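You operate a simulated robot arm through the tools that you are given. There is no shell and no other tool.

The job below is to be done with a simulated robot arm. You get a single attempt, and the scene is never put back.

JOB
Water the mint till its float lies between MIN and MAX, then mist its leaves.
Fine: pour from the watering jug into the side tank; stand the mister on the sill to mist; jug and mister back; leave the thyme. Set down upright: watering jug, plant mister.

It is judged by the outcome, as a careful person would: the job done as asked, and still so three seconds after it is handed in. It fails if anything else is knocked over, pushed out of place, dropped, spilled or broken.

ROBOT AND FRAMES
A 7-joint arm with a two-finger parallel gripper, fixed in place. Base frame: the origin is on the floor under the middle of its stand, x ahead of it, y to its left, z up. Lengths are in mm, angles in rad, forces in N, time in s.
With the tool pointing down near the work surface it reaches from about 340 to 780 mm from the base axis. Its first joint turns from -2.897 to 2.897 rad. Payload 3.91 kg.
The tool frame sits at the grasp point between the pads (the TCP): z along the fingers, y along the line on which they close. The tips reach 30 mm beyond it. Largest opening 110 mm; finger width 20, thickness 10; the body of the gripper, 48 by 112 mm, starts 55 mm behind the TCP.
Orientation is told as [roll, pitch, yaw] about the base's x, y, z axes, in that order, counted from this pose: with the fingers straight down and closing along the base's y, the tool's x points along the base's -x, its y along +y and its z along -z.

CONTROLS
- The arm moves only by the tool servo_tool. Its argument "targets" is a list of rows, each an object of numbers (a shift or turn left out is 0, a gripper value left out holds the last): "jaw": the opening, from 0 (shut) to 1 (fully open); "tx", "ty", "tz": the shift along the tool's x, y, z in mm; "wx", "wy", "wz": the turn, a rotation vector about the tool's x, y, z in rad. In form: [{"jaw": .., "tx": .., "ty": .., "tz": .., "wx": .., "wy": .., "wz": ..}, ...]. A call has 1 to 20 rows; each row is the pose to reach, as a shift and turn from the pose commanded when the call began, along the tool's axes at that moment. Each row takes 0.2 s and may step no farther than 50 mm and 0.15 rad from the row before; otherwise, or with a gripper value out of range, the whole call is refused. Where a pose cannot be reached the arm comes as near as it can. A force on the tool above 40 N (or 10 N above the force at the start of the call, whichever is more), or a blocked arm, ends the call early, and 0.2 s more pass. Each finger travels about 153 mm/s and halts on what it meets, pressing with about 43 N; the grip force reading is that of the motor and also rises with nothing between the fingers. The clock runs only during rows and for 0.2 s after the last one: add rows that repeat a pose to give the fingers time. The reply holds the time, the measured pose of the TCP, the force on the tool along the base axes, the opening and the grip force, in the units named above and with some noise, with the torque about the TCP (base axes, N m) and any sound that the robot's microphone picked up.
- Cameras (640 x 400 px; columns grow to the right, rows downward): "scene" is fixed at [51.4, -500.3, 1652.8]; the picture's right is [-0.86, 0.52, 0.00], its down [-0.08, -0.14, -0.99] and it looks along [-0.51, -0.85, 0.16] (base axes); focal length 214 px, centre (320, 200). "wrist" rides on the gripper at [77, 7, -114] in the tool frame; the picture's right is [-0.09, 1.00, 0.00], its down [-0.80, -0.07, -0.59] and it looks along [-0.59, -0.05, 0.80] (tool axes); focal length 270 px, centre (320, 200). There is no depth. A picture from a camera that has moved, and an enlarged one, comes with that camera's place and axes in the base frame and with its lens.
- snapshot(camera): a new picture of that camera. No time passes.
- raise_lower(by): slides the trunk up (or, below 0, down) by that many mm; the arm rides with it, the base frame stays. It gives what a move gives, with no picture.
- close_up(camera, box): a new picture of the part [left, top, right, bottom] of that camera's present view, enlarged. No time passes.
- close_job(): hands the job in; it is judged then, once.

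Places have to be worked out from the pictures, the camera data and where the tool is seen. Open the gripper and draw the arm clear of the work before you hand the job in, unless the task says otherwise.

The tools are called as a command line: name --argument value ..., lists and objects as JSON in quotes. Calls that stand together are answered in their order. servo_tool: Moves the arm, as the interface text tells. Its arguments: {"type":"object","properties":{"targets":{"type":"array","items":{"type":"object","properties":{"jaw":{"type":"number"},"tx":{"type":"number"},"ty":{"type":"number"},"tz":{"type":"number"},"wx":{"type":"number"},"wy":{"type":"number"},"wz":{"type":"number"}}}}},"required":["targets"]} The other tools are called the same way: raise_lower (by) moves the trunk up or down; snapshot (camera) takes a picture; close_up (camera, box) takes an enlarged picture of a part of a camera's view; close_job () hands the job in.

At the start:

```text
time_s: 0.0
tool_pos: [201.1, -270.6, 1424.1]
tool_rot: [-0.001, 0.001, 0.0]
ft_force: [-1.8, -0.1, -0.8]
moment: [0.01, 0.01, 0.02]
width: 109.9
gripper_force: 0.0
trunk travel left (down, up): [-550.0, 60.0]
```

scene: 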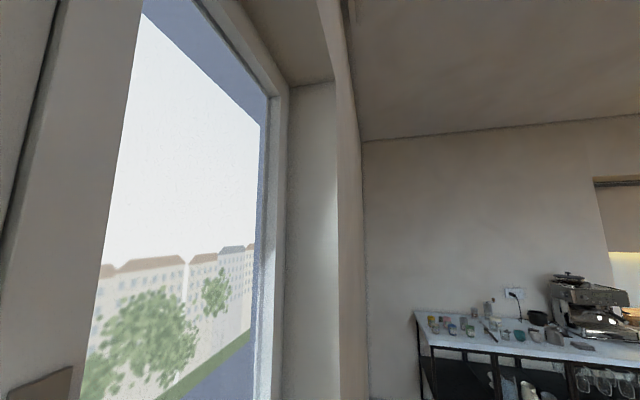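
wrist: 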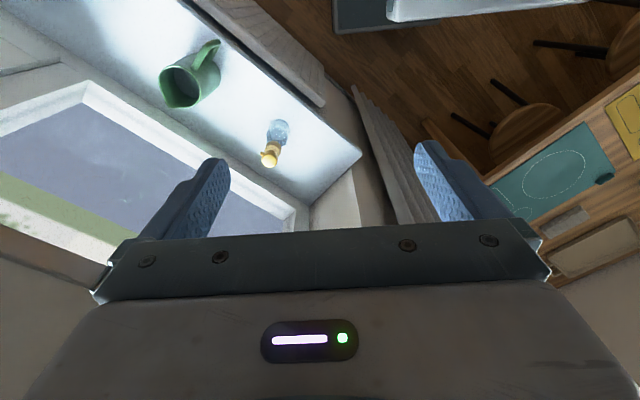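

The wrist view shows a green jug and a small mister on a sill to the robot's right. I'll take enlarged views first to see what is there.

close_up --camera "wrist" --box '[0, 0, 380, 240]'

close_up --camera "scene" --box '[400, 240, 640, 400]'

close_up --camera "wrist" --box '[380, 0, 640, 240]'

```text
1.67 times, centred on (190, 120) of wrist
camera zoom: at [124.5, -262.3, 1538.4], right [0.09, 1.0, 0.0], down [0.8, -0.07, 0.59], along [0.59, -0.05, -0.8], focal length 450 px, centre (537, 333)
```

zoom: 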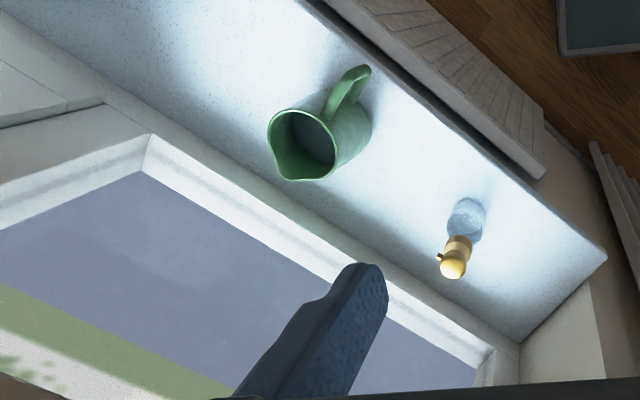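

```text
2.50 times, centred on (520, 320) of scene
camera zoom: at [51.4, -500.3, 1652.8], right [-0.86, 0.52, 0.0], down [-0.08, -0.14, -0.99], along [-0.51, -0.85, 0.16], focal length 536 px, centre (-180, -100)
```

zoom: 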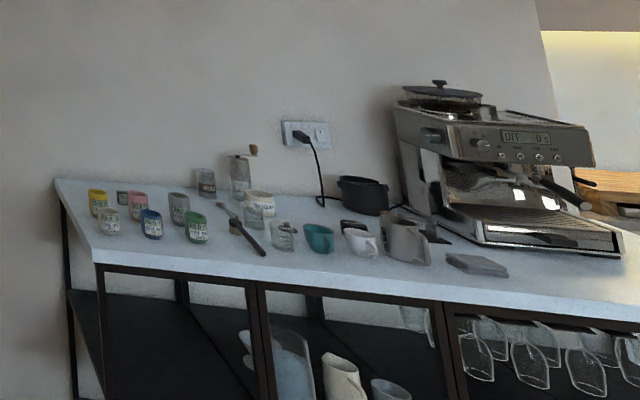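

```text
1.67 times, centred on (510, 120) of wrist
camera zoom: at [124.5, -262.3, 1538.4], right [0.09, 1.0, 0.0], down [0.8, -0.07, 0.59], along [0.59, -0.05, -0.8], focal length 450 px, centre (3, 333)
```

zoom: 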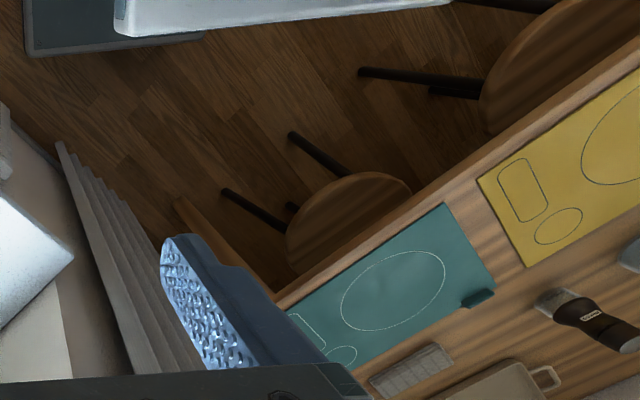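

The sill runs diagonally on the robot's right, with its normal at roughly yaw −0.8, and the plants are out of view further along it. I'll turn the gripper clockwise in place so the wrist camera faces along the window.

servo_tool --targets '[{"wz": 0.14}, {"wz": 0.28}, {"wz": 0.42}, {"wz": 0.56}, {"wz": 0.7}, {"wz": 0.84}, {"wz": 0.98}, {"wz": 1.12}, {"wz": 1.26}, {"wz": 1.4}]'

snapshot --camera "wrist"

```text
time_s: 2.2
tool_pos: [200.2, -270.6, 1424.1]
tool_rot: [0.001, 0.0, -1.405]
ft_force: [-0.6, 0.5, -0.5]
moment: [0.0, 0.0, -0.01]
width: 110.1
gripper_force: 0.1
trunk travel left (down, up): [-550.0, 60.0]
```

```text
taken
camera wrist: at [194.9, -192.3, 1538.3], right [1.0, 0.08, 0.0], down [0.06, -0.8, 0.59], along [0.05, -0.59, -0.8], focal length 270 px, centre (320, 200)
```

wrist: 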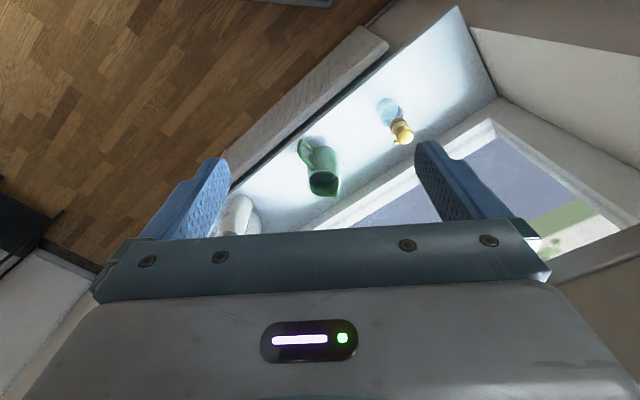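

A white object is at the far end of the sill, partly hidden by the gripper. I'll keep turning so the camera looks along the sill toward it.

servo_tool --targets '[{"wz": 0.14}, {"wz": 0.28}, {"wz": 0.42}, {"wz": 0.56}, {"wz": 0.7}, {"wz": 0.84}, {"wz": 0.98}]'

snapshot --camera "wrist"

```text
time_s: 3.8
tool_pos: [201.0, -270.4, 1424.4]
tool_rot: [0.001, -0.001, -2.383]
ft_force: [0.4, 0.1, -0.7]
moment: [0.02, 0.01, 0.0]
width: 110.1
gripper_force: 0.0
trunk travel left (down, up): [-550.0, 60.0]
```

```text
taken
camera wrist: at [261.5, -221.1, 1538.8], right [0.62, -0.78, 0.0], down [-0.63, -0.5, 0.59], along [-0.47, -0.37, -0.8], focal length 270 px, centre (320, 200)
```

wrist: 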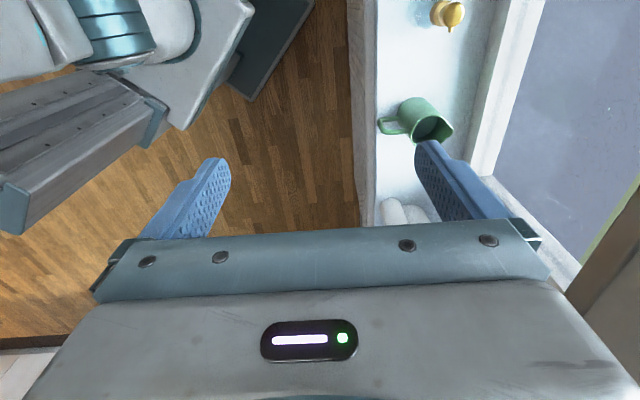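

This yaw lines up with the sill: picture down is along −t toward the plants and picture right is toward the window. I'll tilt the tool to look further along the sill past the jug.

servo_tool --targets '[{"wy": -0.14}, {"wy": -0.28}, {"wy": -0.42}, {"wy": -0.56}, {"wy": -0.7}]'

snapshot --camera "wrist"

```text
time_s: 5.0
tool_pos: [201.9, -269.8, 1424.3]
tool_rot: [0.001, -0.702, -2.38]
ft_force: [0.0, 0.1, 0.7]
moment: [-0.01, 0.01, 0.01]
width: 109.9
gripper_force: 0.0
trunk travel left (down, up): [-550.0, 60.0]
```

```text
taken
camera wrist: at [302.5, -182.2, 1462.3], right [0.64, -0.77, 0.06], down [-0.21, -0.11, 0.97], along [-0.74, -0.63, -0.23], focal length 270 px, centre (320, 200)
```

wrist: 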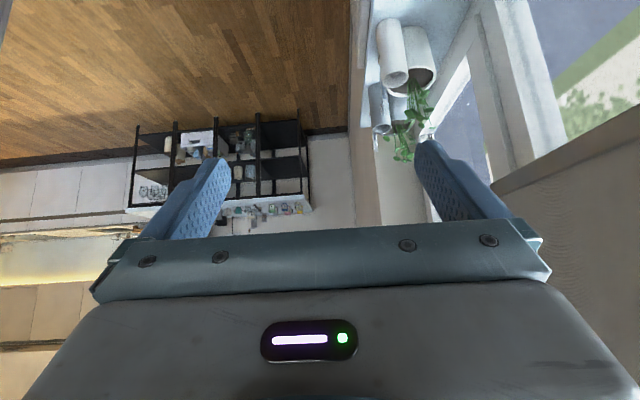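

Two white pots with side tanks and foliage are now visible at the far end of the sill. I'll enlarge that area.

close_up --camera "wrist" --box '[340, 0, 500, 170]'

```text
2.35 times, centred on (420, 85) of wrist
camera zoom: at [302.5, -182.2, 1462.3], right [0.64, -0.77, 0.06], down [-0.21, -0.11, 0.97], along [-0.74, -0.63, -0.23], focal length 636 px, centre (85, 471)
```

zoom: 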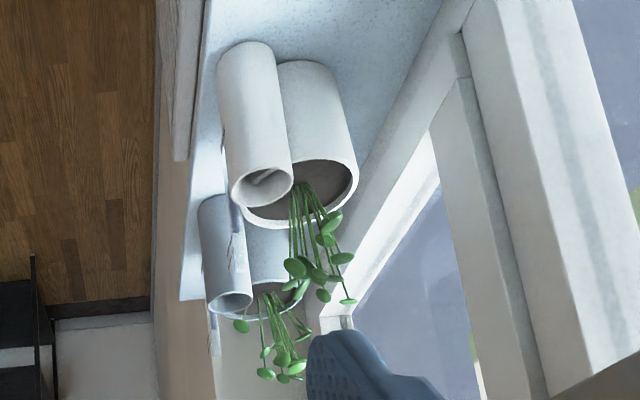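

I can't yet tell which pot is the mint. I'll straighten the tool and move to the room side of the pots so the camera faces the tanks and any labels.

servo_tool --targets '[{"wy": 0.14}, {"wy": 0.28}, {"wy": 0.42}, {"wy": 0.56}, {"wy": 0.7}]'

servo_tool --targets '[{"tx": -33, "ty": -14, "wz": -0.13}, {"tx": -66, "ty": -28, "wz": -0.26}, {"tx": -99, "ty": -42, "wz": -0.39}, {"tx": -132, "ty": -56, "wz": -0.52}, {"tx": -165, "ty": -70, "wz": -0.65}, {"tx": -198, "ty": -84, "wz": -0.78}, {"tx": -231, "ty": -98, "wz": -0.91}, {"tx": -264, "ty": -112, "wz": -1.04}, {"tx": -297, "ty": -126, "wz": -1.17}, {"tx": -330, "ty": -140, "wz": -1.3}, {"tx": -350, "ty": -150, "wz": -1.43}, {"tx": -360, "ty": -160, "wz": -1.56}]'

snapshot --camera "wrist"

```text
time_s: 6.2
tool_pos: [199.8, -270.9, 1424.8]
tool_rot: [0.0, 0.0, -2.379]
ft_force: [0.3, 0.0, 0.3]
moment: [0.01, -0.05, -0.02]
width: 110.1
gripper_force: 0.0
trunk travel left (down, up): [-550.0, 60.0]
```

```text
time_s: 8.8
tool_pos: [-172.2, -401.5, 1423.8]
tool_rot: [0.0, 0.002, -0.819]
ft_force: [-0.7, 0.5, -0.9]
moment: [0.01, -0.01, 0.0]
width: 110.0
gripper_force: 0.0
trunk travel left (down, up): [-550.0, 60.0]
```

```text
taken
camera wrist: at [-219.3, -340.3, 1538.3], right [0.79, 0.62, 0.0], down [0.5, -0.63, 0.6], along [0.37, -0.47, -0.8], focal length 270 px, centre (320, 200)
```

wrist: 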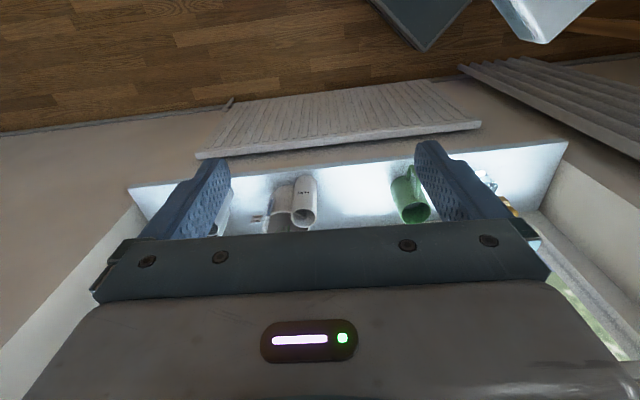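

The sill is visible from the room side now, with labels on the tanks. I'll tilt the camera up to see the pots fully.

servo_tool --targets '[{"wy": -0.14}, {"wy": -0.28}, {"wy": -0.42}, {"wy": -0.5}]'

snapshot --camera "wrist"

close_up --camera "wrist" --box '[160, 0, 480, 200]'

```text
time_s: 9.8
tool_pos: [-171.0, -403.4, 1423.6]
tool_rot: [-0.001, -0.504, -0.819]
ft_force: [0.6, 0.0, -0.9]
moment: [-0.01, 0.0, -0.01]
width: 109.8
gripper_force: 0.1
trunk travel left (down, up): [-550.0, 60.0]
```

```text
taken
camera wrist: at [-248.2, -307.8, 1487.3], right [0.78, 0.62, 0.04], down [0.23, -0.35, 0.91], along [0.58, -0.7, -0.42], focal length 270 px, centre (320, 200)
```

wrist: 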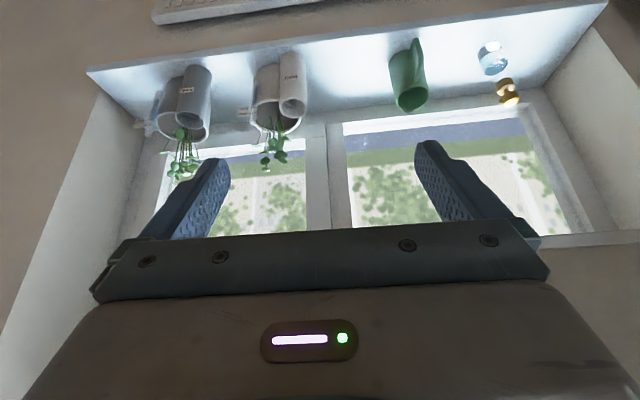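

```text
2.00 times, centred on (320, 100) of wrist
camera zoom: at [-248.2, -307.8, 1487.3], right [0.78, 0.62, 0.04], down [0.23, -0.35, 0.91], along [0.58, -0.7, -0.42], focal length 541 px, centre (320, 400)
```

zoom: 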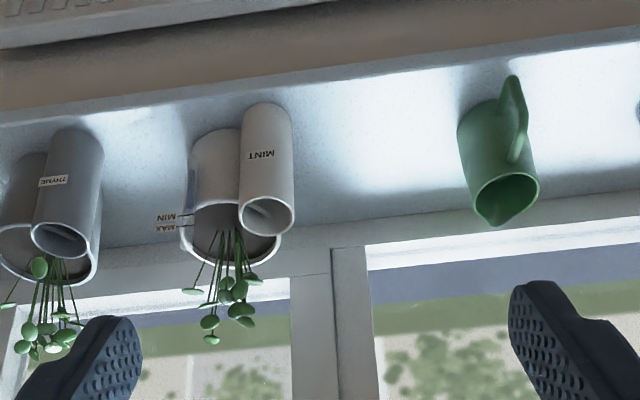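

MINT is the pot nearer the jug, with its side tank on the room side; its MIN/MAX plates are on the far side, and THYME is beyond it. From triangulation the sill top is at z≈906, the jug rim centre near (226,−529,1028) and the mint tank mouth near (4,−688,1053). I'll lower the trunk for a closer look.

raise_lower --by -220

snapshot --camera "wrist"

close_up --camera "wrist" --box '[160, 40, 480, 240]'

```text
time_s: 12.1
tool_pos: [-169.6, -402.6, 1203.2]
tool_rot: [-0.001, -0.502, -0.819]
ft_force: [-0.2, -0.5, -0.6]
moment: [0.01, 0.02, 0.0]
width: 110.0
gripper_force: 0.1
trunk travel left (down, up): [-330.0, 280.0]
```

```text
taken
camera wrist: at [-248.1, -307.6, 1267.7], right [0.78, 0.62, 0.04], down [0.23, -0.35, 0.91], along [0.58, -0.7, -0.42], focal length 270 px, centre (320, 200)
```

wrist: 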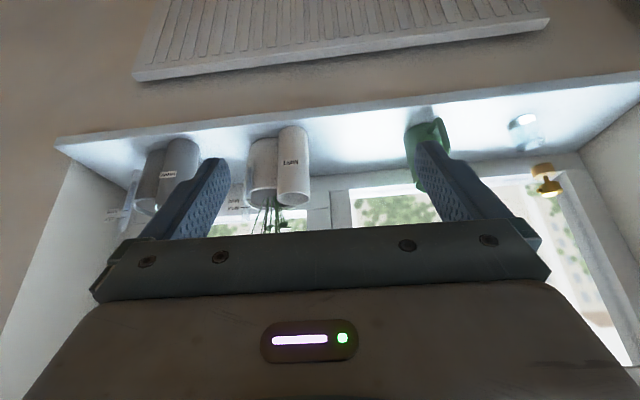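

```text
2.00 times, centred on (320, 140) of wrist
camera zoom: at [-248.1, -307.6, 1267.7], right [0.78, 0.62, 0.04], down [0.23, -0.35, 0.91], along [0.58, -0.7, -0.42], focal length 541 px, centre (320, 320)
```

zoom: 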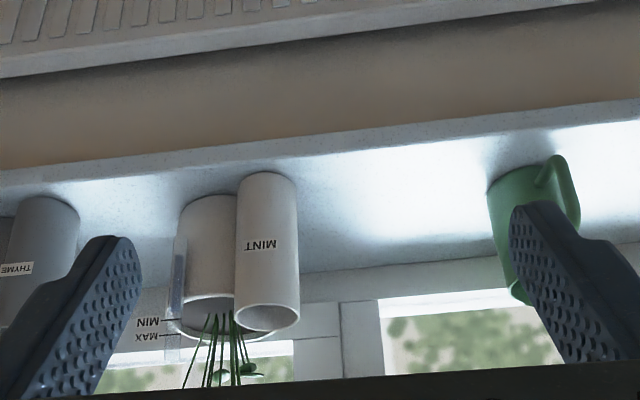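

I'll zoom hard on the gauge and jug before moving closer.

close_up --camera "wrist" --box '[216, 160, 296, 230]'

servo_tool --targets '[{"tx": -33, "tz": 18}, {"tx": -66, "tz": 36}, {"tx": -99, "tz": 54}, {"tx": -131, "tz": 72}]'

close_up --camera "wrist" --box '[160, 40, 480, 240]'

```text
5.71 times, centred on (256, 195) of wrist
camera zoom: at [-248.1, -307.6, 1267.7], right [0.78, 0.62, 0.04], down [0.23, -0.35, 0.91], along [0.58, -0.7, -0.42], focal length 1544 px, centre (686, 229)
```

zoom: 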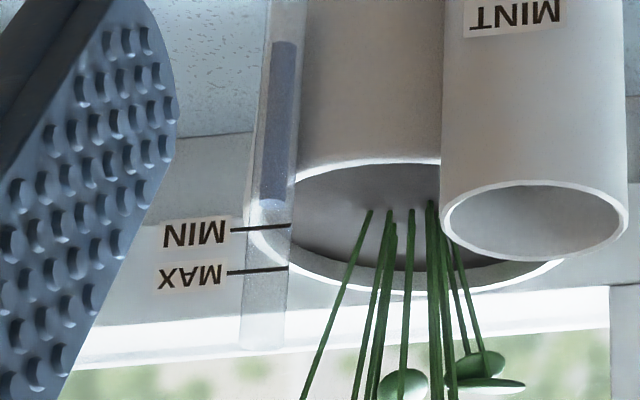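

```text
time_s: 13.1
tool_pos: [-69.2, -512.2, 1204.8]
tool_rot: [-0.001, -0.498, -0.82]
ft_force: [0.1, 0.5, 0.1]
moment: [0.01, -0.01, 0.0]
width: 110.1
gripper_force: 0.1
trunk travel left (down, up): [-330.0, 280.0]
```

```text
2.00 times, centred on (320, 140) of wrist
camera zoom: at [-146.4, -417.7, 1268.6], right [0.78, 0.62, 0.04], down [0.23, -0.35, 0.91], along [0.58, -0.7, -0.42], focal length 541 px, centre (320, 320)
```

zoom: 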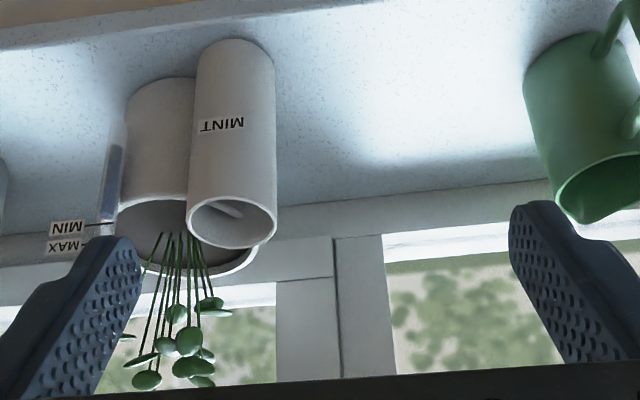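

The dark float rod in the clear tube sits just below the MIN line (about 9 mm below, with MIN–MAX spaced about 16 mm). Next I'll slide along the sill to inspect the jug and mister.

servo_tool --targets '[{"ty": 45}, {"ty": 90}, {"ty": 135}, {"ty": 180}, {"ty": 225}, {"ty": 260}]'

snapshot --camera "wrist"

close_up --camera "wrist" --box '[200, 0, 440, 150]'

```text
time_s: 14.5
tool_pos: [121.2, -333.6, 1202.8]
tool_rot: [-0.001, -0.5, -0.82]
ft_force: [-0.1, 0.3, 0.1]
moment: [0.0, -0.02, 0.01]
width: 110.0
gripper_force: 0.2
trunk travel left (down, up): [-330.0, 280.0]
```

```text
taken
camera wrist: at [42.9, -239.3, 1266.8], right [0.78, 0.62, 0.04], down [0.23, -0.35, 0.91], along [0.58, -0.7, -0.42], focal length 270 px, centre (320, 200)
```

wrist: 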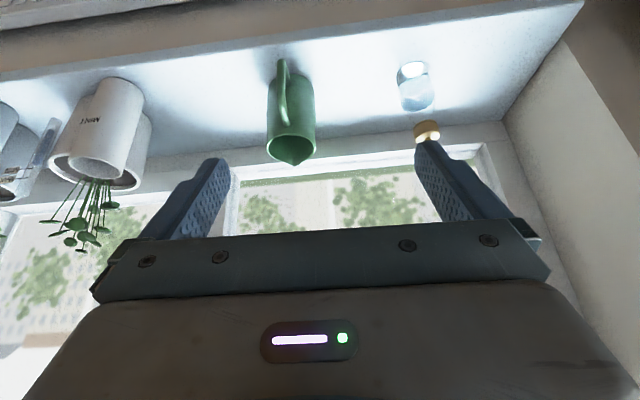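

```text
2.67 times, centred on (320, 75) of wrist
camera zoom: at [42.9, -239.3, 1266.8], right [0.78, 0.62, 0.04], down [0.23, -0.35, 0.91], along [0.58, -0.7, -0.42], focal length 721 px, centre (320, 533)
```

zoom: 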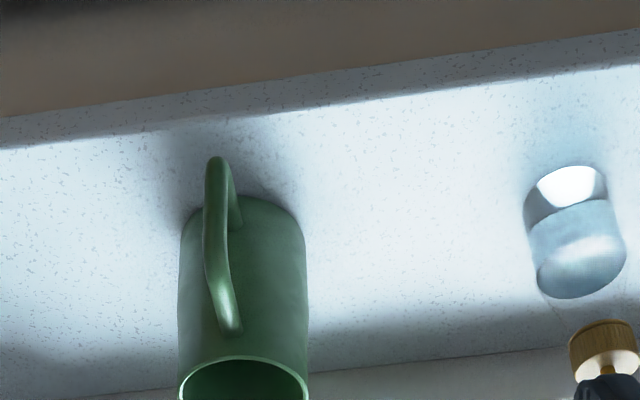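

The jug is about 76 mm across with its handle facing the room and spout facing the window. I need the handle profile, so I'll straighten the tool and move to look along the sill at the jug from the mister side.

servo_tool --targets '[{"wy": 0.13}, {"wy": 0.26}, {"wy": 0.39}, {"wy": 0.5}]'

servo_tool --targets '[{"tx": -15, "ty": 8, "tz": 5, "wz": 0.14}, {"tx": -30, "ty": 16, "tz": 11, "wz": 0.28}, {"tx": -45, "ty": 24, "tz": 17, "wz": 0.42}, {"tx": -60, "ty": 32, "tz": 23, "wz": 0.56}, {"tx": -75, "ty": 40, "tz": 29, "wz": 0.7}, {"tx": -90, "ty": 48, "tz": 35, "wz": 0.84}, {"tx": -105, "ty": 56, "tz": 41, "wz": 0.98}, {"tx": -120, "ty": 64, "tz": 47, "wz": 1.12}, {"tx": -135, "ty": 72, "tz": 53, "wz": 1.26}, {"tx": -152, "ty": 80, "tz": 60, "wz": 1.4}, {"tx": -169, "ty": 84, "tz": 71, "wz": 1.536}]'

servo_tool --targets '[{"wy": -0.14}, {"wy": -0.28}, {"wy": -0.42}, {"wy": -0.56}, {"wy": -0.7}]'

snapshot --camera "wrist"

```text
time_s: 15.5
tool_pos: [122.0, -335.1, 1203.7]
tool_rot: [-0.002, 0.003, -0.821]
ft_force: [1.2, -0.3, -1.1]
moment: [0.01, 0.01, 0.03]
width: 109.9
gripper_force: 0.0
trunk travel left (down, up): [-330.0, 280.0]
```

```text
time_s: 17.9
tool_pos: [298.8, -399.9, 1132.0]
tool_rot: [0.001, -0.001, -2.359]
ft_force: [0.0, -0.7, 0.1]
moment: [0.02, 0.0, 0.03]
width: 109.9
gripper_force: 0.0
trunk travel left (down, up): [-330.0, 280.0]
```

```text
time_s: 19.1
tool_pos: [300.7, -400.3, 1131.9]
tool_rot: [-0.001, -0.702, -2.356]
ft_force: [0.5, -0.5, -0.5]
moment: [-0.03, 0.01, 0.01]
width: 110.1
gripper_force: 0.1
trunk travel left (down, up): [-330.0, 280.0]
```

```text
taken
camera wrist: at [398.5, -310.8, 1170.3], right [0.66, -0.75, 0.06], down [-0.21, -0.11, 0.97], along [-0.72, -0.65, -0.23], focal length 270 px, centre (320, 200)
```

wrist: 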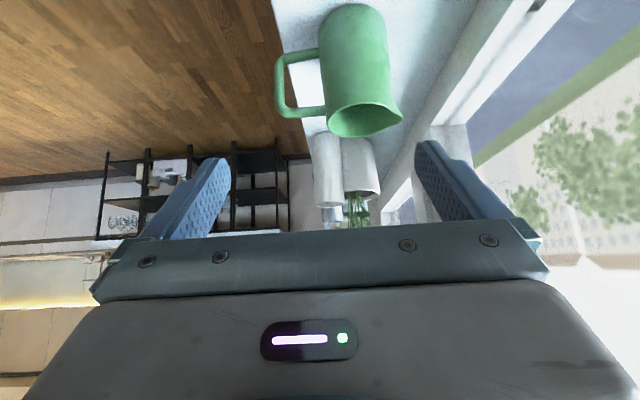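

This shows the handle in profile clearly. I'll enlarge to measure it.

close_up --camera "wrist" --box '[250, 0, 442, 150]'

```text
2.67 times, centred on (346, 75) of wrist
camera zoom: at [398.5, -310.8, 1170.3], right [0.66, -0.75, 0.06], down [-0.21, -0.11, 0.97], along [-0.72, -0.65, -0.23], focal length 721 px, centre (251, 533)
```

zoom: 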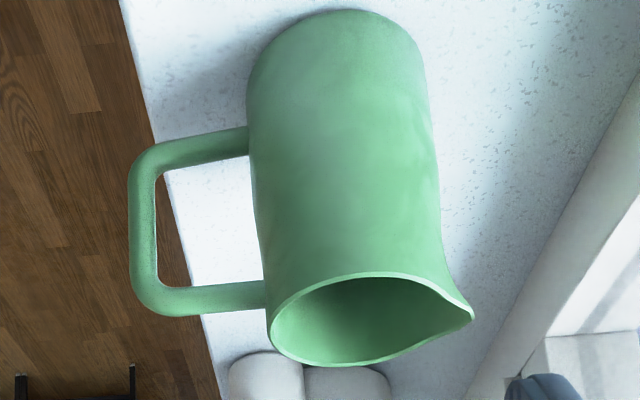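

From this view the handle window runs about n 454–498 mm and z 931–994 mm, so one finger can pass through the loop and grip the jug body. I'll straighten, rise and turn the hand the other way so it can later point toward −y with the camera on top.

servo_tool --targets '[{"wy": 0.14}, {"wy": 0.28}, {"wy": 0.42}, {"wy": 0.56}, {"wy": 0.7}]'

servo_tool --targets '[{"tz": -20, "wz": -0.14}, {"tz": -40, "wz": -0.28}, {"tx": -10, "ty": -5, "tz": -55, "wz": -0.42}, {"tx": -20, "ty": -10, "tz": -70, "wz": -0.56}, {"tx": -30, "ty": -15, "tz": -70, "wz": -0.7}, {"tx": -40, "ty": -20, "tz": -70, "wz": -0.84}, {"tx": -50, "ty": -25, "tz": -70, "wz": -0.98}, {"tx": -60, "ty": -30, "tz": -70, "wz": -1.12}, {"tx": -70, "ty": -35, "tz": -70, "wz": -1.26}, {"tx": -80, "ty": -40, "tz": -70, "wz": -1.4}, {"tx": -90, "ty": -45, "tz": -70, "wz": -1.54}, {"tx": -92, "ty": -50, "tz": -70, "wz": -1.68}, {"tx": -92, "ty": -50, "tz": -70, "wz": -1.82}]'

servo_tool --targets '[{"wz": -0.14}, {"wz": -0.28}, {"wz": -0.42}, {"wz": -0.56}, {"wz": -0.7}, {"wz": -0.84}, {"wz": -0.98}, {"wz": -1.12}, {"wz": -1.26}, {"wz": -1.4}, {"wz": -1.54}, {"wz": -1.68}, {"wz": -1.82}]'

snapshot --camera "wrist"

```text
time_s: 20.3
tool_pos: [300.4, -401.5, 1132.2]
tool_rot: [-0.001, 0.0, -2.356]
ft_force: [0.3, 0.4, 0.4]
moment: [0.02, 0.01, -0.01]
width: 109.8
gripper_force: 0.0
trunk travel left (down, up): [-330.0, 280.0]
```

```text
time_s: 23.1
tool_pos: [199.5, -431.5, 1203.0]
tool_rot: [0.0, -0.001, -0.533]
ft_force: [0.0, -0.1, 0.2]
moment: [0.01, 0.01, 0.03]
width: 110.1
gripper_force: 0.0
trunk travel left (down, up): [-330.0, 280.0]
```

```text
time_s: 25.9
tool_pos: [199.4, -430.3, 1203.6]
tool_rot: [0.001, -0.001, 1.285]
ft_force: [-0.4, 0.7, -1.0]
moment: [0.03, 0.02, 0.03]
width: 110.5
gripper_force: 0.1
trunk travel left (down, up): [-330.0, 280.0]
```

```text
taken
camera wrist: at [171.1, -501.9, 1317.1], right [-0.93, 0.36, 0.0], down [0.29, 0.75, 0.59], along [0.22, 0.55, -0.8], focal length 270 px, centre (320, 200)
```

wrist: 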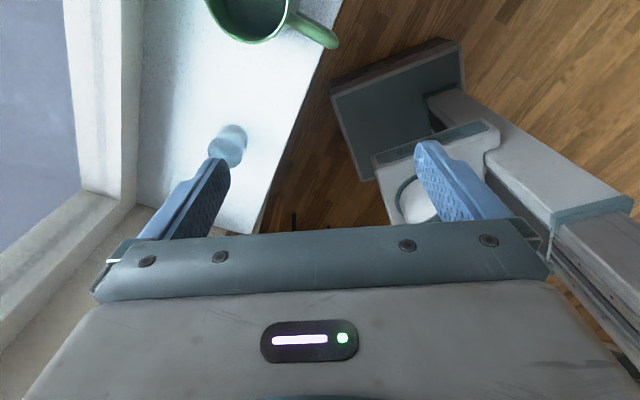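

The turn worked (yaw 1.285), so the tool's x axis now points toward −y. I'll tilt the hand up to nearly horizontal, keeping it about 170 mm above the jug, with the camera on top.

servo_tool --targets '[{"tx": 6, "wy": 0.13}, {"tx": 12, "wy": 0.26}, {"tx": 18, "wy": 0.39}, {"tx": 24, "wy": 0.52}, {"tx": 30, "wy": 0.65}, {"tx": 36, "wy": 0.78}, {"tx": 42, "wy": 0.91}, {"tx": 48, "wy": 1.04}, {"tx": 54, "wy": 1.17}, {"tx": 60, "wy": 1.27}]'

snapshot --camera "wrist"

```text
time_s: 28.1
tool_pos: [181.7, -486.8, 1205.0]
tool_rot: [-0.003, 1.272, 1.279]
ft_force: [0.0, -0.4, -0.7]
moment: [0.01, 0.0, -0.02]
width: 109.9
gripper_force: 0.0
trunk travel left (down, up): [-330.0, 280.0]
```

```text
taken
camera wrist: at [199.4, -402.4, 1311.0], right [-0.95, 0.31, -0.09], down [0.3, 0.75, -0.59], along [-0.12, -0.58, -0.8], focal length 270 px, centre (320, 200)
```

wrist: 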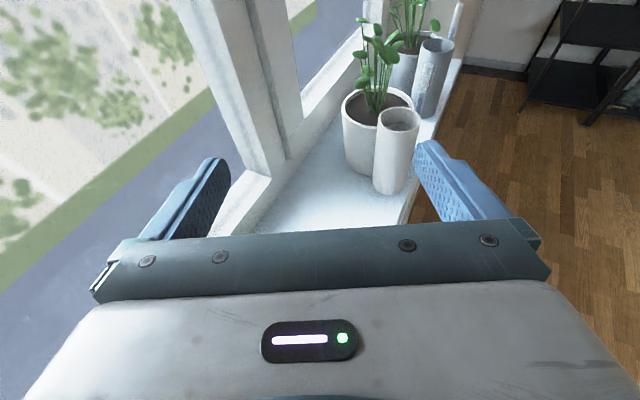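

The hand is now nearly horizontal with an upright view; the mint and thyme pots are clear. I'll back away toward the room and down a bit to view the jug and mister from behind.

servo_tool --targets '[{"tx": -19.7, "ty": -9.5, "tz": -32.6}, {"tx": -39.4, "ty": -19, "tz": -65.2}, {"tx": -59.1, "ty": -28.5, "tz": -97.8}, {"tx": -78.8, "ty": -38, "tz": -130.4}, {"tx": -98.5, "ty": -47.5, "tz": -163}, {"tx": -118, "ty": -57, "tz": -195}]'

snapshot --camera "wrist"

```text
time_s: 29.5
tool_pos: [299.3, -290.5, 1147.4]
tool_rot: [0.003, 1.271, 1.284]
ft_force: [0.6, 0.1, -0.2]
moment: [0.01, 0.0, 0.0]
width: 110.0
gripper_force: 0.0
trunk travel left (down, up): [-330.0, 280.0]
```

```text
taken
camera wrist: at [317.2, -203.8, 1254.1], right [-0.95, 0.31, -0.08], down [0.3, 0.75, -0.59], along [-0.12, -0.58, -0.8], focal length 270 px, centre (320, 200)
```

wrist: 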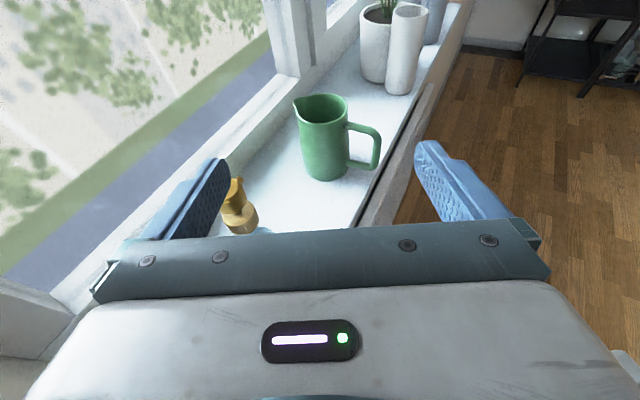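

The jug, its handle, and the mister's head are all in view. I'll enlarge both.

close_up --camera "wrist" --box '[200, 70, 420, 240]'

close_up --camera "wrist" --box '[200, 160, 290, 240]'

```text
2.35 times, centred on (310, 155) of wrist
camera zoom: at [317.2, -203.8, 1254.1], right [-0.95, 0.31, -0.08], down [0.3, 0.75, -0.59], along [-0.12, -0.58, -0.8], focal length 636 px, centre (344, 306)
```

zoom: 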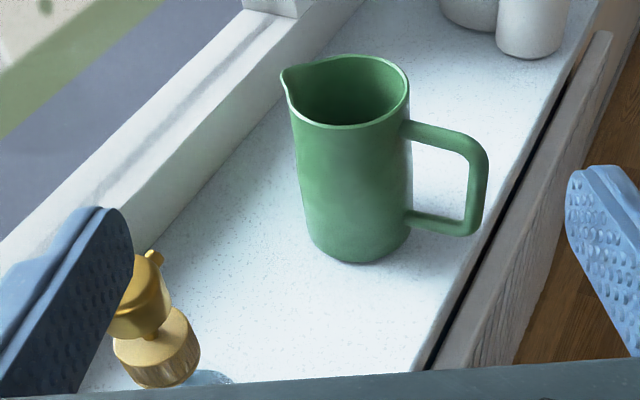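

```text
5.00 times, centred on (245, 200) of wrist
camera zoom: at [317.2, -203.8, 1254.1], right [-0.95, 0.31, -0.08], down [0.3, 0.75, -0.59], along [-0.12, -0.58, -0.8], focal length 1351 px, centre (695, 200)
```

zoom: 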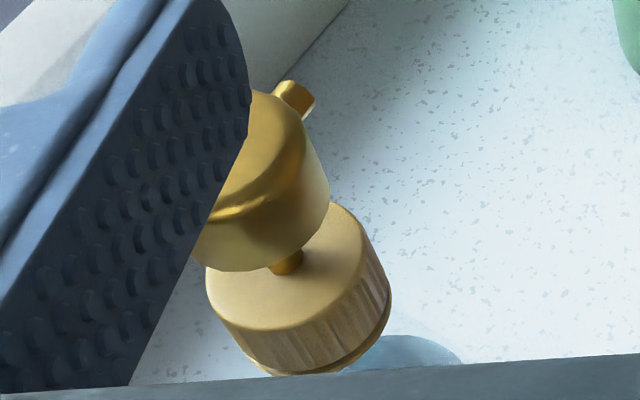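

The mister is a push-pump with its nozzle on the head, and the jug axis works out to about (232,−522). I'll go to a pre-grasp 150 mm behind the jug with the hand yawed to approach at about 35° to the sill, jaws at about 92 mm.

servo_tool --targets '[{"jaw": 0.84, "tx": -24, "ty": 3, "tz": 26, "wx": 0.022, "wz": -0.007}, {"tx": -48, "ty": 6.5, "tz": 52, "wx": 0.044, "wz": -0.014}, {"tx": -72, "ty": 10, "tz": 78, "wx": 0.066, "wz": -0.02}, {"tx": -96, "ty": 13, "tz": 104, "wx": 0.088, "wz": -0.027}, {"tx": -118, "ty": 16, "tz": 129.5, "wx": 0.107, "wz": -0.033}]'

snapshot --camera "wrist"

```text
time_s: 30.7
tool_pos: [260.3, -371.6, 996.1]
tool_rot: [-0.004, 1.268, 1.395]
ft_force: [-0.1, -0.2, 0.4]
moment: [0.02, -0.01, 0.01]
width: 92.4
gripper_force: 0.0
trunk travel left (down, up): [-330.0, 280.0]
```

```text
taken
camera wrist: at [268.3, -284.7, 1103.7], right [-0.98, 0.2, -0.09], down [0.21, 0.78, -0.59], along [-0.05, -0.59, -0.8], focal length 270 px, centre (320, 200)
```

wrist: 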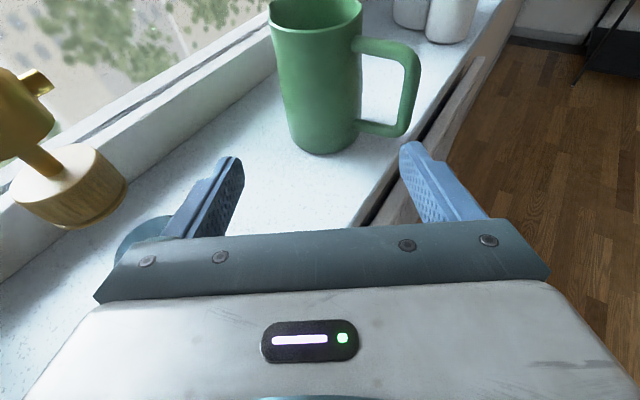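

The hand axis lines up with the jug body. I'll enlarge to check that the right finger will pass cleanly inside the handle loop.

close_up --camera "wrist" --box '[230, 0, 470, 170]'

```text
2.35 times, centred on (350, 85) of wrist
camera zoom: at [268.3, -284.7, 1103.7], right [-0.98, 0.2, -0.09], down [0.21, 0.78, -0.59], along [-0.05, -0.59, -0.8], focal length 636 px, centre (249, 471)
```

zoom: 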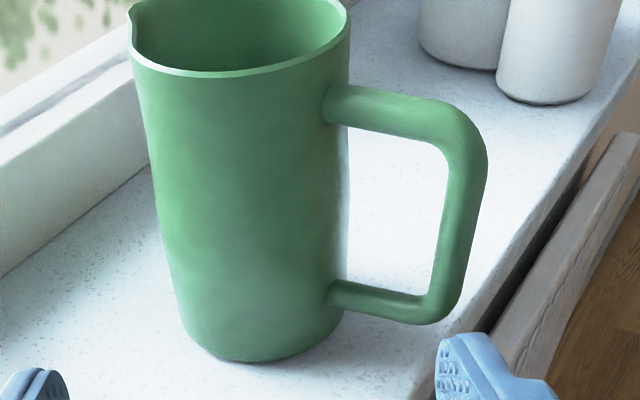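

The right finger's path crosses the middle of the handle window with about 10 mm to the body. I'll advance 80 mm, raising 8 mm, and check again before entering the loop.

servo_tool --targets '[{"tx": 4, "ty": 1, "tz": 25}, {"tx": 8, "ty": 2, "tz": 50}, {"tx": 8, "ty": 2, "tz": 70}, {"tx": 8, "ty": 2, "tz": 80}]'

snapshot --camera "wrist"

close_up --camera "wrist" --box '[180, 60, 480, 250]'

```text
time_s: 31.7
tool_pos: [242.8, -450.6, 980.4]
tool_rot: [-0.001, 1.269, 1.395]
ft_force: [-0.5, 0.3, -0.3]
moment: [0.0, 0.02, 0.02]
width: 92.5
gripper_force: 0.2
trunk travel left (down, up): [-330.0, 280.0]
```

```text
taken
camera wrist: at [251.9, -363.2, 1087.5], right [-0.98, 0.2, -0.08], down [0.21, 0.78, -0.59], along [-0.05, -0.59, -0.8], focal length 270 px, centre (320, 200)
```

wrist: 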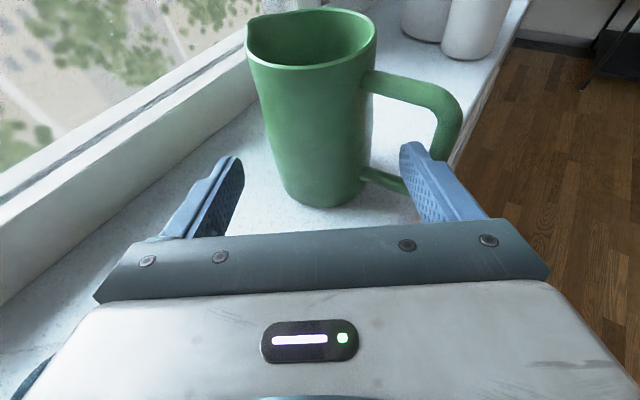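

```text
2.11 times, centred on (330, 155) of wrist
camera zoom: at [251.9, -363.2, 1087.5], right [-0.98, 0.2, -0.08], down [0.21, 0.78, -0.59], along [-0.05, -0.59, -0.8], focal length 569 px, centre (299, 295)
```

zoom: 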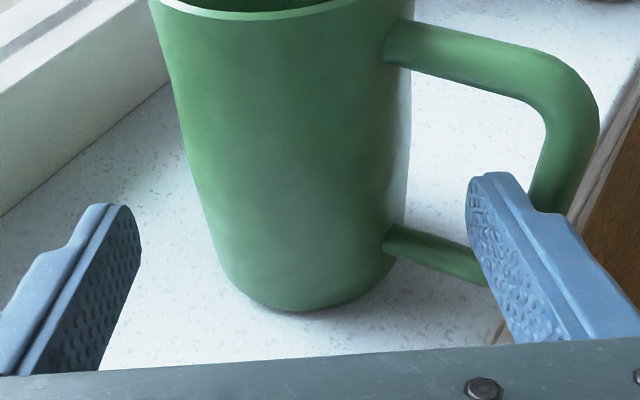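

The fingers have a thicker base, so I'll narrow the opening to about 84 mm (the jug is ~77 mm), recentre by 1.5 mm, and advance another 35 mm into the loop.

servo_tool --targets '[{"jaw": 0.764, "ty": -1.5}, {"ty": -1.5, "tz": 12}, {"ty": -1.5, "tz": 24}, {"ty": -1.5, "tz": 35}]'

close_up --camera "wrist" --box '[180, 60, 480, 250]'

```text
time_s: 32.7
tool_pos: [238.3, -484.4, 969.7]
tool_rot: [-0.003, 1.271, 1.391]
ft_force: [0.5, -0.5, -0.4]
moment: [-0.01, 0.02, -0.01]
width: 84.0
gripper_force: 0.1
trunk travel left (down, up): [-330.0, 280.0]
```

```text
2.11 times, centred on (330, 155) of wrist
camera zoom: at [247.5, -396.4, 1077.6], right [-0.98, 0.2, -0.08], down [0.21, 0.78, -0.59], along [-0.05, -0.59, -0.8], focal length 569 px, centre (299, 295)
```

zoom: 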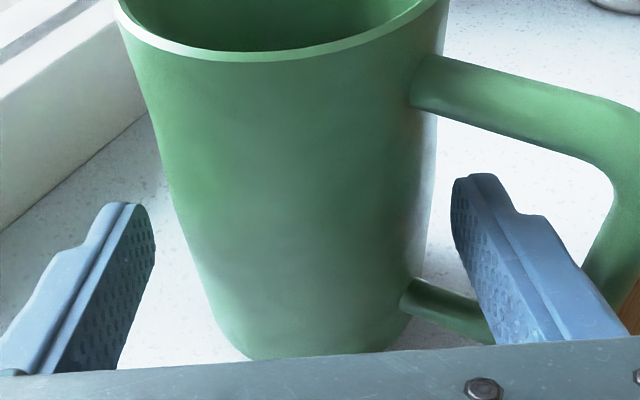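

Centred within a pixel or two. I'll advance the last 35 mm slowly so the pads straddle the jug's axis.

servo_tool --targets '[{"tz": 9}, {"tz": 18}, {"tz": 27}, {"tz": 35}, {"tz": 35}]'

snapshot --camera "wrist"

```text
time_s: 33.9
tool_pos: [232.4, -515.9, 959.3]
tool_rot: [-0.002, 1.269, 1.395]
ft_force: [-0.3, -0.4, -0.9]
moment: [-0.01, 0.01, -0.01]
width: 83.9
gripper_force: 0.2
trunk travel left (down, up): [-330.0, 280.0]
```

```text
taken
camera wrist: at [241.0, -428.2, 1067.4], right [-0.98, 0.2, -0.08], down [0.21, 0.78, -0.59], along [-0.05, -0.59, -0.8], focal length 270 px, centre (320, 200)
```

wrist: 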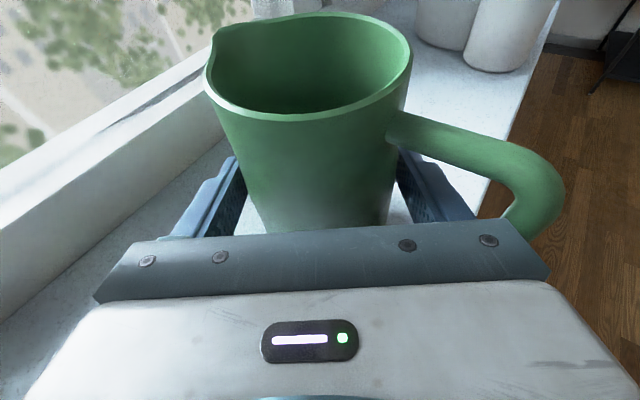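

The fingers straddle the body with one through the handle and no contact force. Closing the gripper on the jug now.

servo_tool --targets '[{"jaw": 0.6}, {"jaw": 0.6}, {"jaw": 0.6}, {"jaw": 0.6}]'

snapshot --camera "wrist"

```text
time_s: 34.9
tool_pos: [231.9, -516.3, 959.4]
tool_rot: [0.0, 1.27, 1.393]
ft_force: [-0.4, -1.6, 0.0]
moment: [-0.03, 0.14, 0.08]
width: 78.1
gripper_force: 42.8
trunk travel left (down, up): [-330.0, 280.0]
```

```text
taken
camera wrist: at [240.9, -428.2, 1067.4], right [-0.98, 0.2, -0.08], down [0.21, 0.78, -0.59], along [-0.05, -0.59, -0.8], focal length 270 px, centre (320, 200)
```

wrist: 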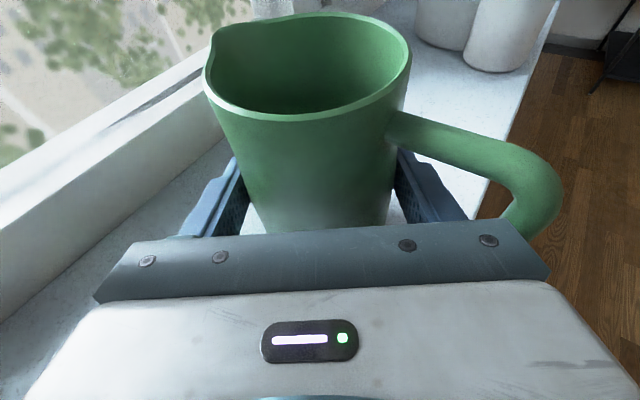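

Gripped at 78 mm width, 43 N; I'll remember this pose (231.9,−516.3,959.4) for the return. A small 15 mm straight lift first to weigh it and check for slip.

servo_tool --targets '[{"tx": 4.8, "tz": -1.5}, {"tx": 9.6, "tz": -3}, {"tx": 14.3, "tz": -4.4}, {"tx": 14.3, "tz": -4.4}]'

snapshot --camera "wrist"

```text
time_s: 35.9
tool_pos: [231.9, -515.5, 975.2]
tool_rot: [0.001, 1.269, 1.395]
ft_force: [-0.2, -0.2, -6.3]
moment: [0.09, -0.08, -0.02]
width: 78.2
gripper_force: 43.5
trunk travel left (down, up): [-330.0, 280.0]
```

```text
taken
camera wrist: at [241.3, -428.8, 1082.2], right [-0.98, 0.2, -0.08], down [0.21, 0.78, -0.59], along [-0.05, -0.59, -0.8], focal length 270 px, centre (320, 200)
```

wrist: 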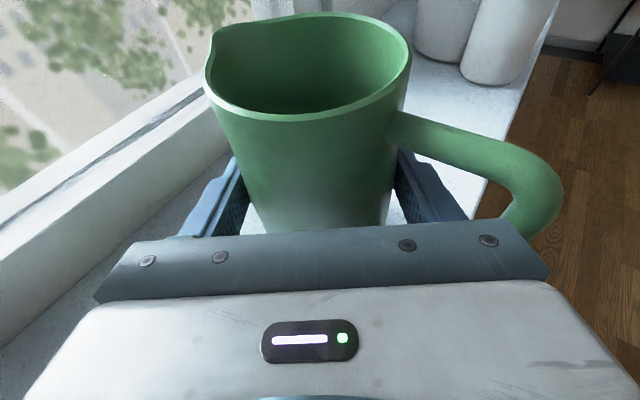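

Lifted cleanly (about 6 N, no slip), so the jug holds roughly a few hundred ml. I'll raise it to z≈1100, then carry it on the room side along the sill to in front of the mint tank.

servo_tool --targets '[{"tx": 24, "tz": -7.5}, {"tx": 48, "tz": -15}, {"tx": 72, "tz": -22.4}, {"tx": 96, "tz": -30}, {"tx": 119.3, "tz": -37.3}]'

servo_tool --targets '[{"tx": 2.5, "ty": 23, "tz": 8}, {"tx": 5, "ty": 46, "tz": 16}, {"tx": 7.5, "ty": 69, "tz": 24}, {"tx": 10, "ty": 92, "tz": 32}, {"tx": 12.4, "ty": 115.5, "tz": 40}, {"tx": 14.8, "ty": 138.6, "tz": 47.6}, {"tx": 17.3, "ty": 161.7, "tz": 55.5}, {"tx": 19.8, "ty": 184.8, "tz": 63.4}, {"tx": 22.2, "ty": 207.9, "tz": 71.4}, {"tx": 24.7, "ty": 231, "tz": 79.3}, {"tx": 27.2, "ty": 254, "tz": 87.2}, {"tx": 29.7, "ty": 277, "tz": 95}, {"tx": 32, "ty": 300, "tz": 103}, {"tx": 34.6, "ty": 323.4, "tz": 111}]'

snapshot --camera "wrist"

```text
time_s: 37.1
tool_pos: [233.0, -515.1, 1098.3]
tool_rot: [0.004, 1.269, 1.399]
ft_force: [0.6, 0.0, -5.4]
moment: [0.09, 0.03, -0.03]
width: 78.2
gripper_force: 42.9
trunk travel left (down, up): [-330.0, 280.0]
```

```text
time_s: 40.1
tool_pos: [-106.6, -574.0, 1099.3]
tool_rot: [-0.001, 1.269, 1.398]
ft_force: [-0.1, -1.2, -5.7]
moment: [0.06, 0.02, -0.03]
width: 78.1
gripper_force: 42.5
trunk travel left (down, up): [-330.0, 280.0]
```

```text
taken
camera wrist: at [-97.8, -486.6, 1207.2], right [-0.98, 0.2, -0.08], down [0.21, 0.78, -0.59], along [-0.05, -0.59, -0.8], focal length 270 px, centre (320, 200)
```

wrist: 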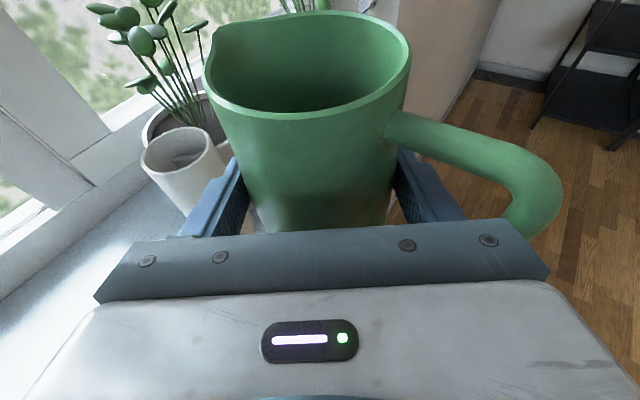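

The tank mouth re-measures at (2.7,−684.5,1053), matching my earlier fix. I'll tilt the jug 0.6 rad toward the window at this standoff (the lip stays clear of the tank), then move the spout just over the tank.

servo_tool --targets '[{"wx": -0.0292, "wy": -0.069, "wz": -0.0937}, {"wx": -0.0584, "wy": -0.138, "wz": -0.1875}, {"wx": -0.0876, "wy": -0.207, "wz": -0.2812}, {"wx": -0.1167, "wy": -0.276, "wz": -0.375}, {"wx": -0.1459, "wy": -0.3449, "wz": -0.4687}]'

snapshot --camera "wrist"

```text
time_s: 41.3
tool_pos: [-124.2, -539.7, 1094.1]
tool_rot: [0.546, 0.997, 1.912]
ft_force: [0.5, -0.4, -6.4]
moment: [0.06, -0.07, -0.01]
width: 78.0
gripper_force: 43.4
out of reach, approached as far as the arm can: row 2, 3, 4, 5
trunk travel left (down, up): [-330.0, 280.0]
```

```text
taken
camera wrist: at [-88.7, -480.8, 1213.0], right [-0.96, 0.17, 0.21], down [0.07, 0.91, -0.42], along [-0.26, -0.39, -0.89], focal length 270 px, centre (320, 200)
```

wrist: 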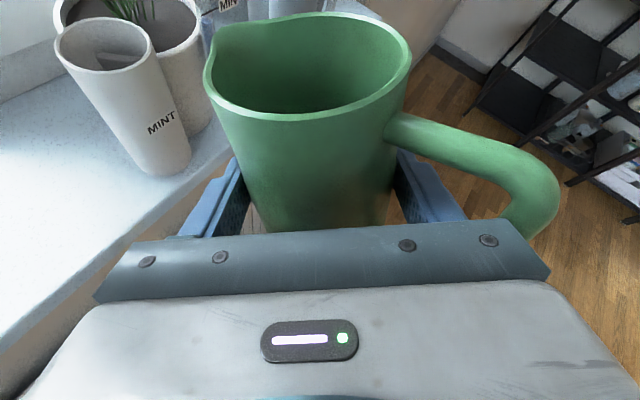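

The arm hit a limit: the jug is tilted only ~20° and the hand drifted to (−124,−540), probably the last wrist joint running out of roll. I'll back the tilt off partially and see where the commanded pose stands.

servo_tool --targets '[{"wx": 0.0292, "wy": 0.069, "wz": 0.0937}, {"wx": 0.0584, "wy": 0.138, "wz": 0.1875}, {"wx": 0.073, "wy": 0.1725, "wz": 0.2344}]'

```text
time_s: 42.1
tool_pos: [-125.1, -537.3, 1095.4]
tool_rot: [0.129, 1.242, 1.538]
ft_force: [-0.1, 0.4, -6.6]
moment: [0.04, -0.04, -0.02]
width: 78.0
gripper_force: 43.0
trunk travel left (down, up): [-330.0, 280.0]
```

The commanded pose follows the reached one, so the jug is now within 3° of upright. I'll level it fully and then yaw the hand 0.8 rad clockwise; that frees wrist roll and makes the spout point toward −y for the pour.

servo_tool --targets '[{"wx": 0.0123, "wy": 0.0244, "wz": 0.0396}, {"wx": 0.0123, "wy": 0.0244, "wz": 0.0396}]'

servo_tool --targets '[{"wx": -0.1273, "wz": 0.0397}, {"wx": -0.2547, "wz": 0.0793}, {"wx": -0.382, "wz": 0.119}, {"wx": -0.5093, "wz": 0.1587}, {"wx": -0.6367, "wz": 0.1983}, {"wx": -0.764, "wz": 0.238}, {"wx": -0.764, "wz": 0.238}]'

snapshot --camera "wrist"

```text
time_s: 42.7
tool_pos: [-126.3, -538.9, 1096.4]
tool_rot: [-0.005, 1.268, 1.407]
ft_force: [-0.5, -0.2, -5.7]
moment: [0.08, -0.04, -0.02]
width: 78.0
gripper_force: 42.9
trunk travel left (down, up): [-330.0, 280.0]
```

```text
time_s: 44.3
tool_pos: [-125.5, -538.5, 1095.3]
tool_rot: [-0.006, 1.268, 0.606]
ft_force: [0.4, -1.4, -6.2]
moment: [0.06, -0.05, -0.01]
width: 77.9
gripper_force: 43.3
trunk travel left (down, up): [-330.0, 280.0]
```

```text
taken
camera wrist: at [-57.8, -482.9, 1202.7], right [-0.55, 0.83, -0.09], down [0.7, 0.4, -0.59], along [-0.45, -0.38, -0.8], focal length 270 px, centre (320, 200)
```

wrist: 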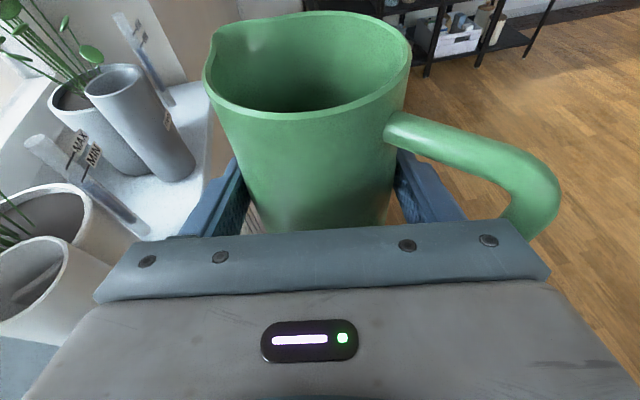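

From this pose the mint gauge is visible at the left of the picture. I'll take a baseline close-up of the float.

close_up --camera "wrist" --box '[10, 110, 170, 245]'

```text
2.96 times, centred on (90, 178) of wrist
camera zoom: at [-57.8, -482.9, 1202.7], right [-0.55, 0.83, -0.09], down [0.7, 0.4, -0.59], along [-0.45, -0.38, -0.8], focal length 801 px, centre (1002, 267)
```

zoom: 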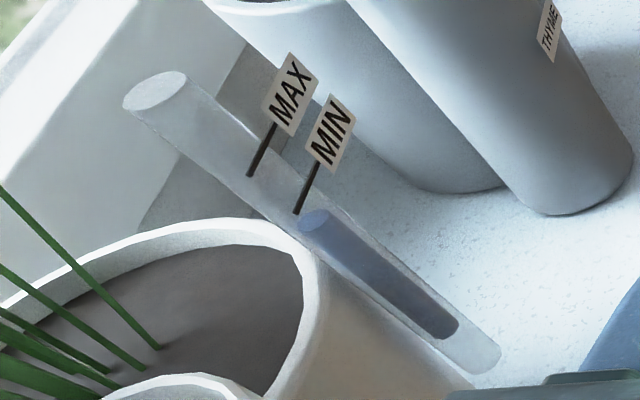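

The baseline is clear: the float's top sits just below MIN (about a quarter of the MIN–MAX spacing). Now I'll shift in front of the tank and tilt the jug 0.6 rad about base x to test reach before moving over the tank.

servo_tool --targets '[{"tx": -3.5, "ty": -15, "tz": -21}, {"tx": -7, "ty": -30, "tz": -42.3}, {"tx": -10.4, "ty": -45.2, "tz": -63.5}, {"tx": -13.8, "ty": -60.2, "tz": -84.6}, {"tx": -17.3, "ty": -75.3, "tz": -105.8}]'

servo_tool --targets '[{"wx": -0.0294, "wy": -0.0684, "wz": -0.0941}, {"wx": -0.0588, "wy": -0.1367, "wz": -0.1883}, {"wx": -0.0882, "wy": -0.2051, "wz": -0.2824}, {"wx": -0.1176, "wy": -0.2734, "wz": -0.3766}, {"wx": -0.1471, "wy": -0.3418, "wz": -0.4707}]'

snapshot --camera "wrist"

```text
time_s: 45.5
tool_pos: [7.2, -539.4, 1111.3]
tool_rot: [-0.004, 1.27, 0.611]
ft_force: [-0.6, -0.9, -5.1]
moment: [0.03, -0.06, 0.01]
width: 78.1
gripper_force: 42.8
trunk travel left (down, up): [-330.0, 280.0]
```

```text
time_s: 46.7
tool_pos: [6.4, -540.2, 1110.5]
tool_rot: [0.696, 0.763, 1.229]
ft_force: [-0.1, -0.5, -6.1]
moment: [0.07, -0.1, 0.0]
width: 77.9
gripper_force: 42.3
trunk travel left (down, up): [-330.0, 280.0]
```

```text
taken
camera wrist: at [72.6, -553.7, 1230.6], right [-0.55, 0.73, 0.4], down [0.7, 0.67, -0.26], along [-0.46, 0.14, -0.88], focal length 270 px, centre (320, 200)
```

wrist: 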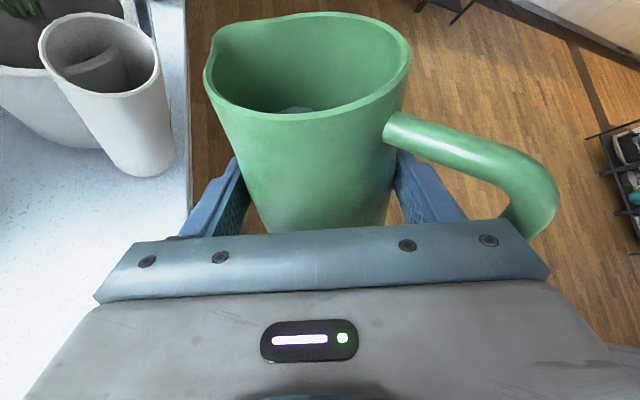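

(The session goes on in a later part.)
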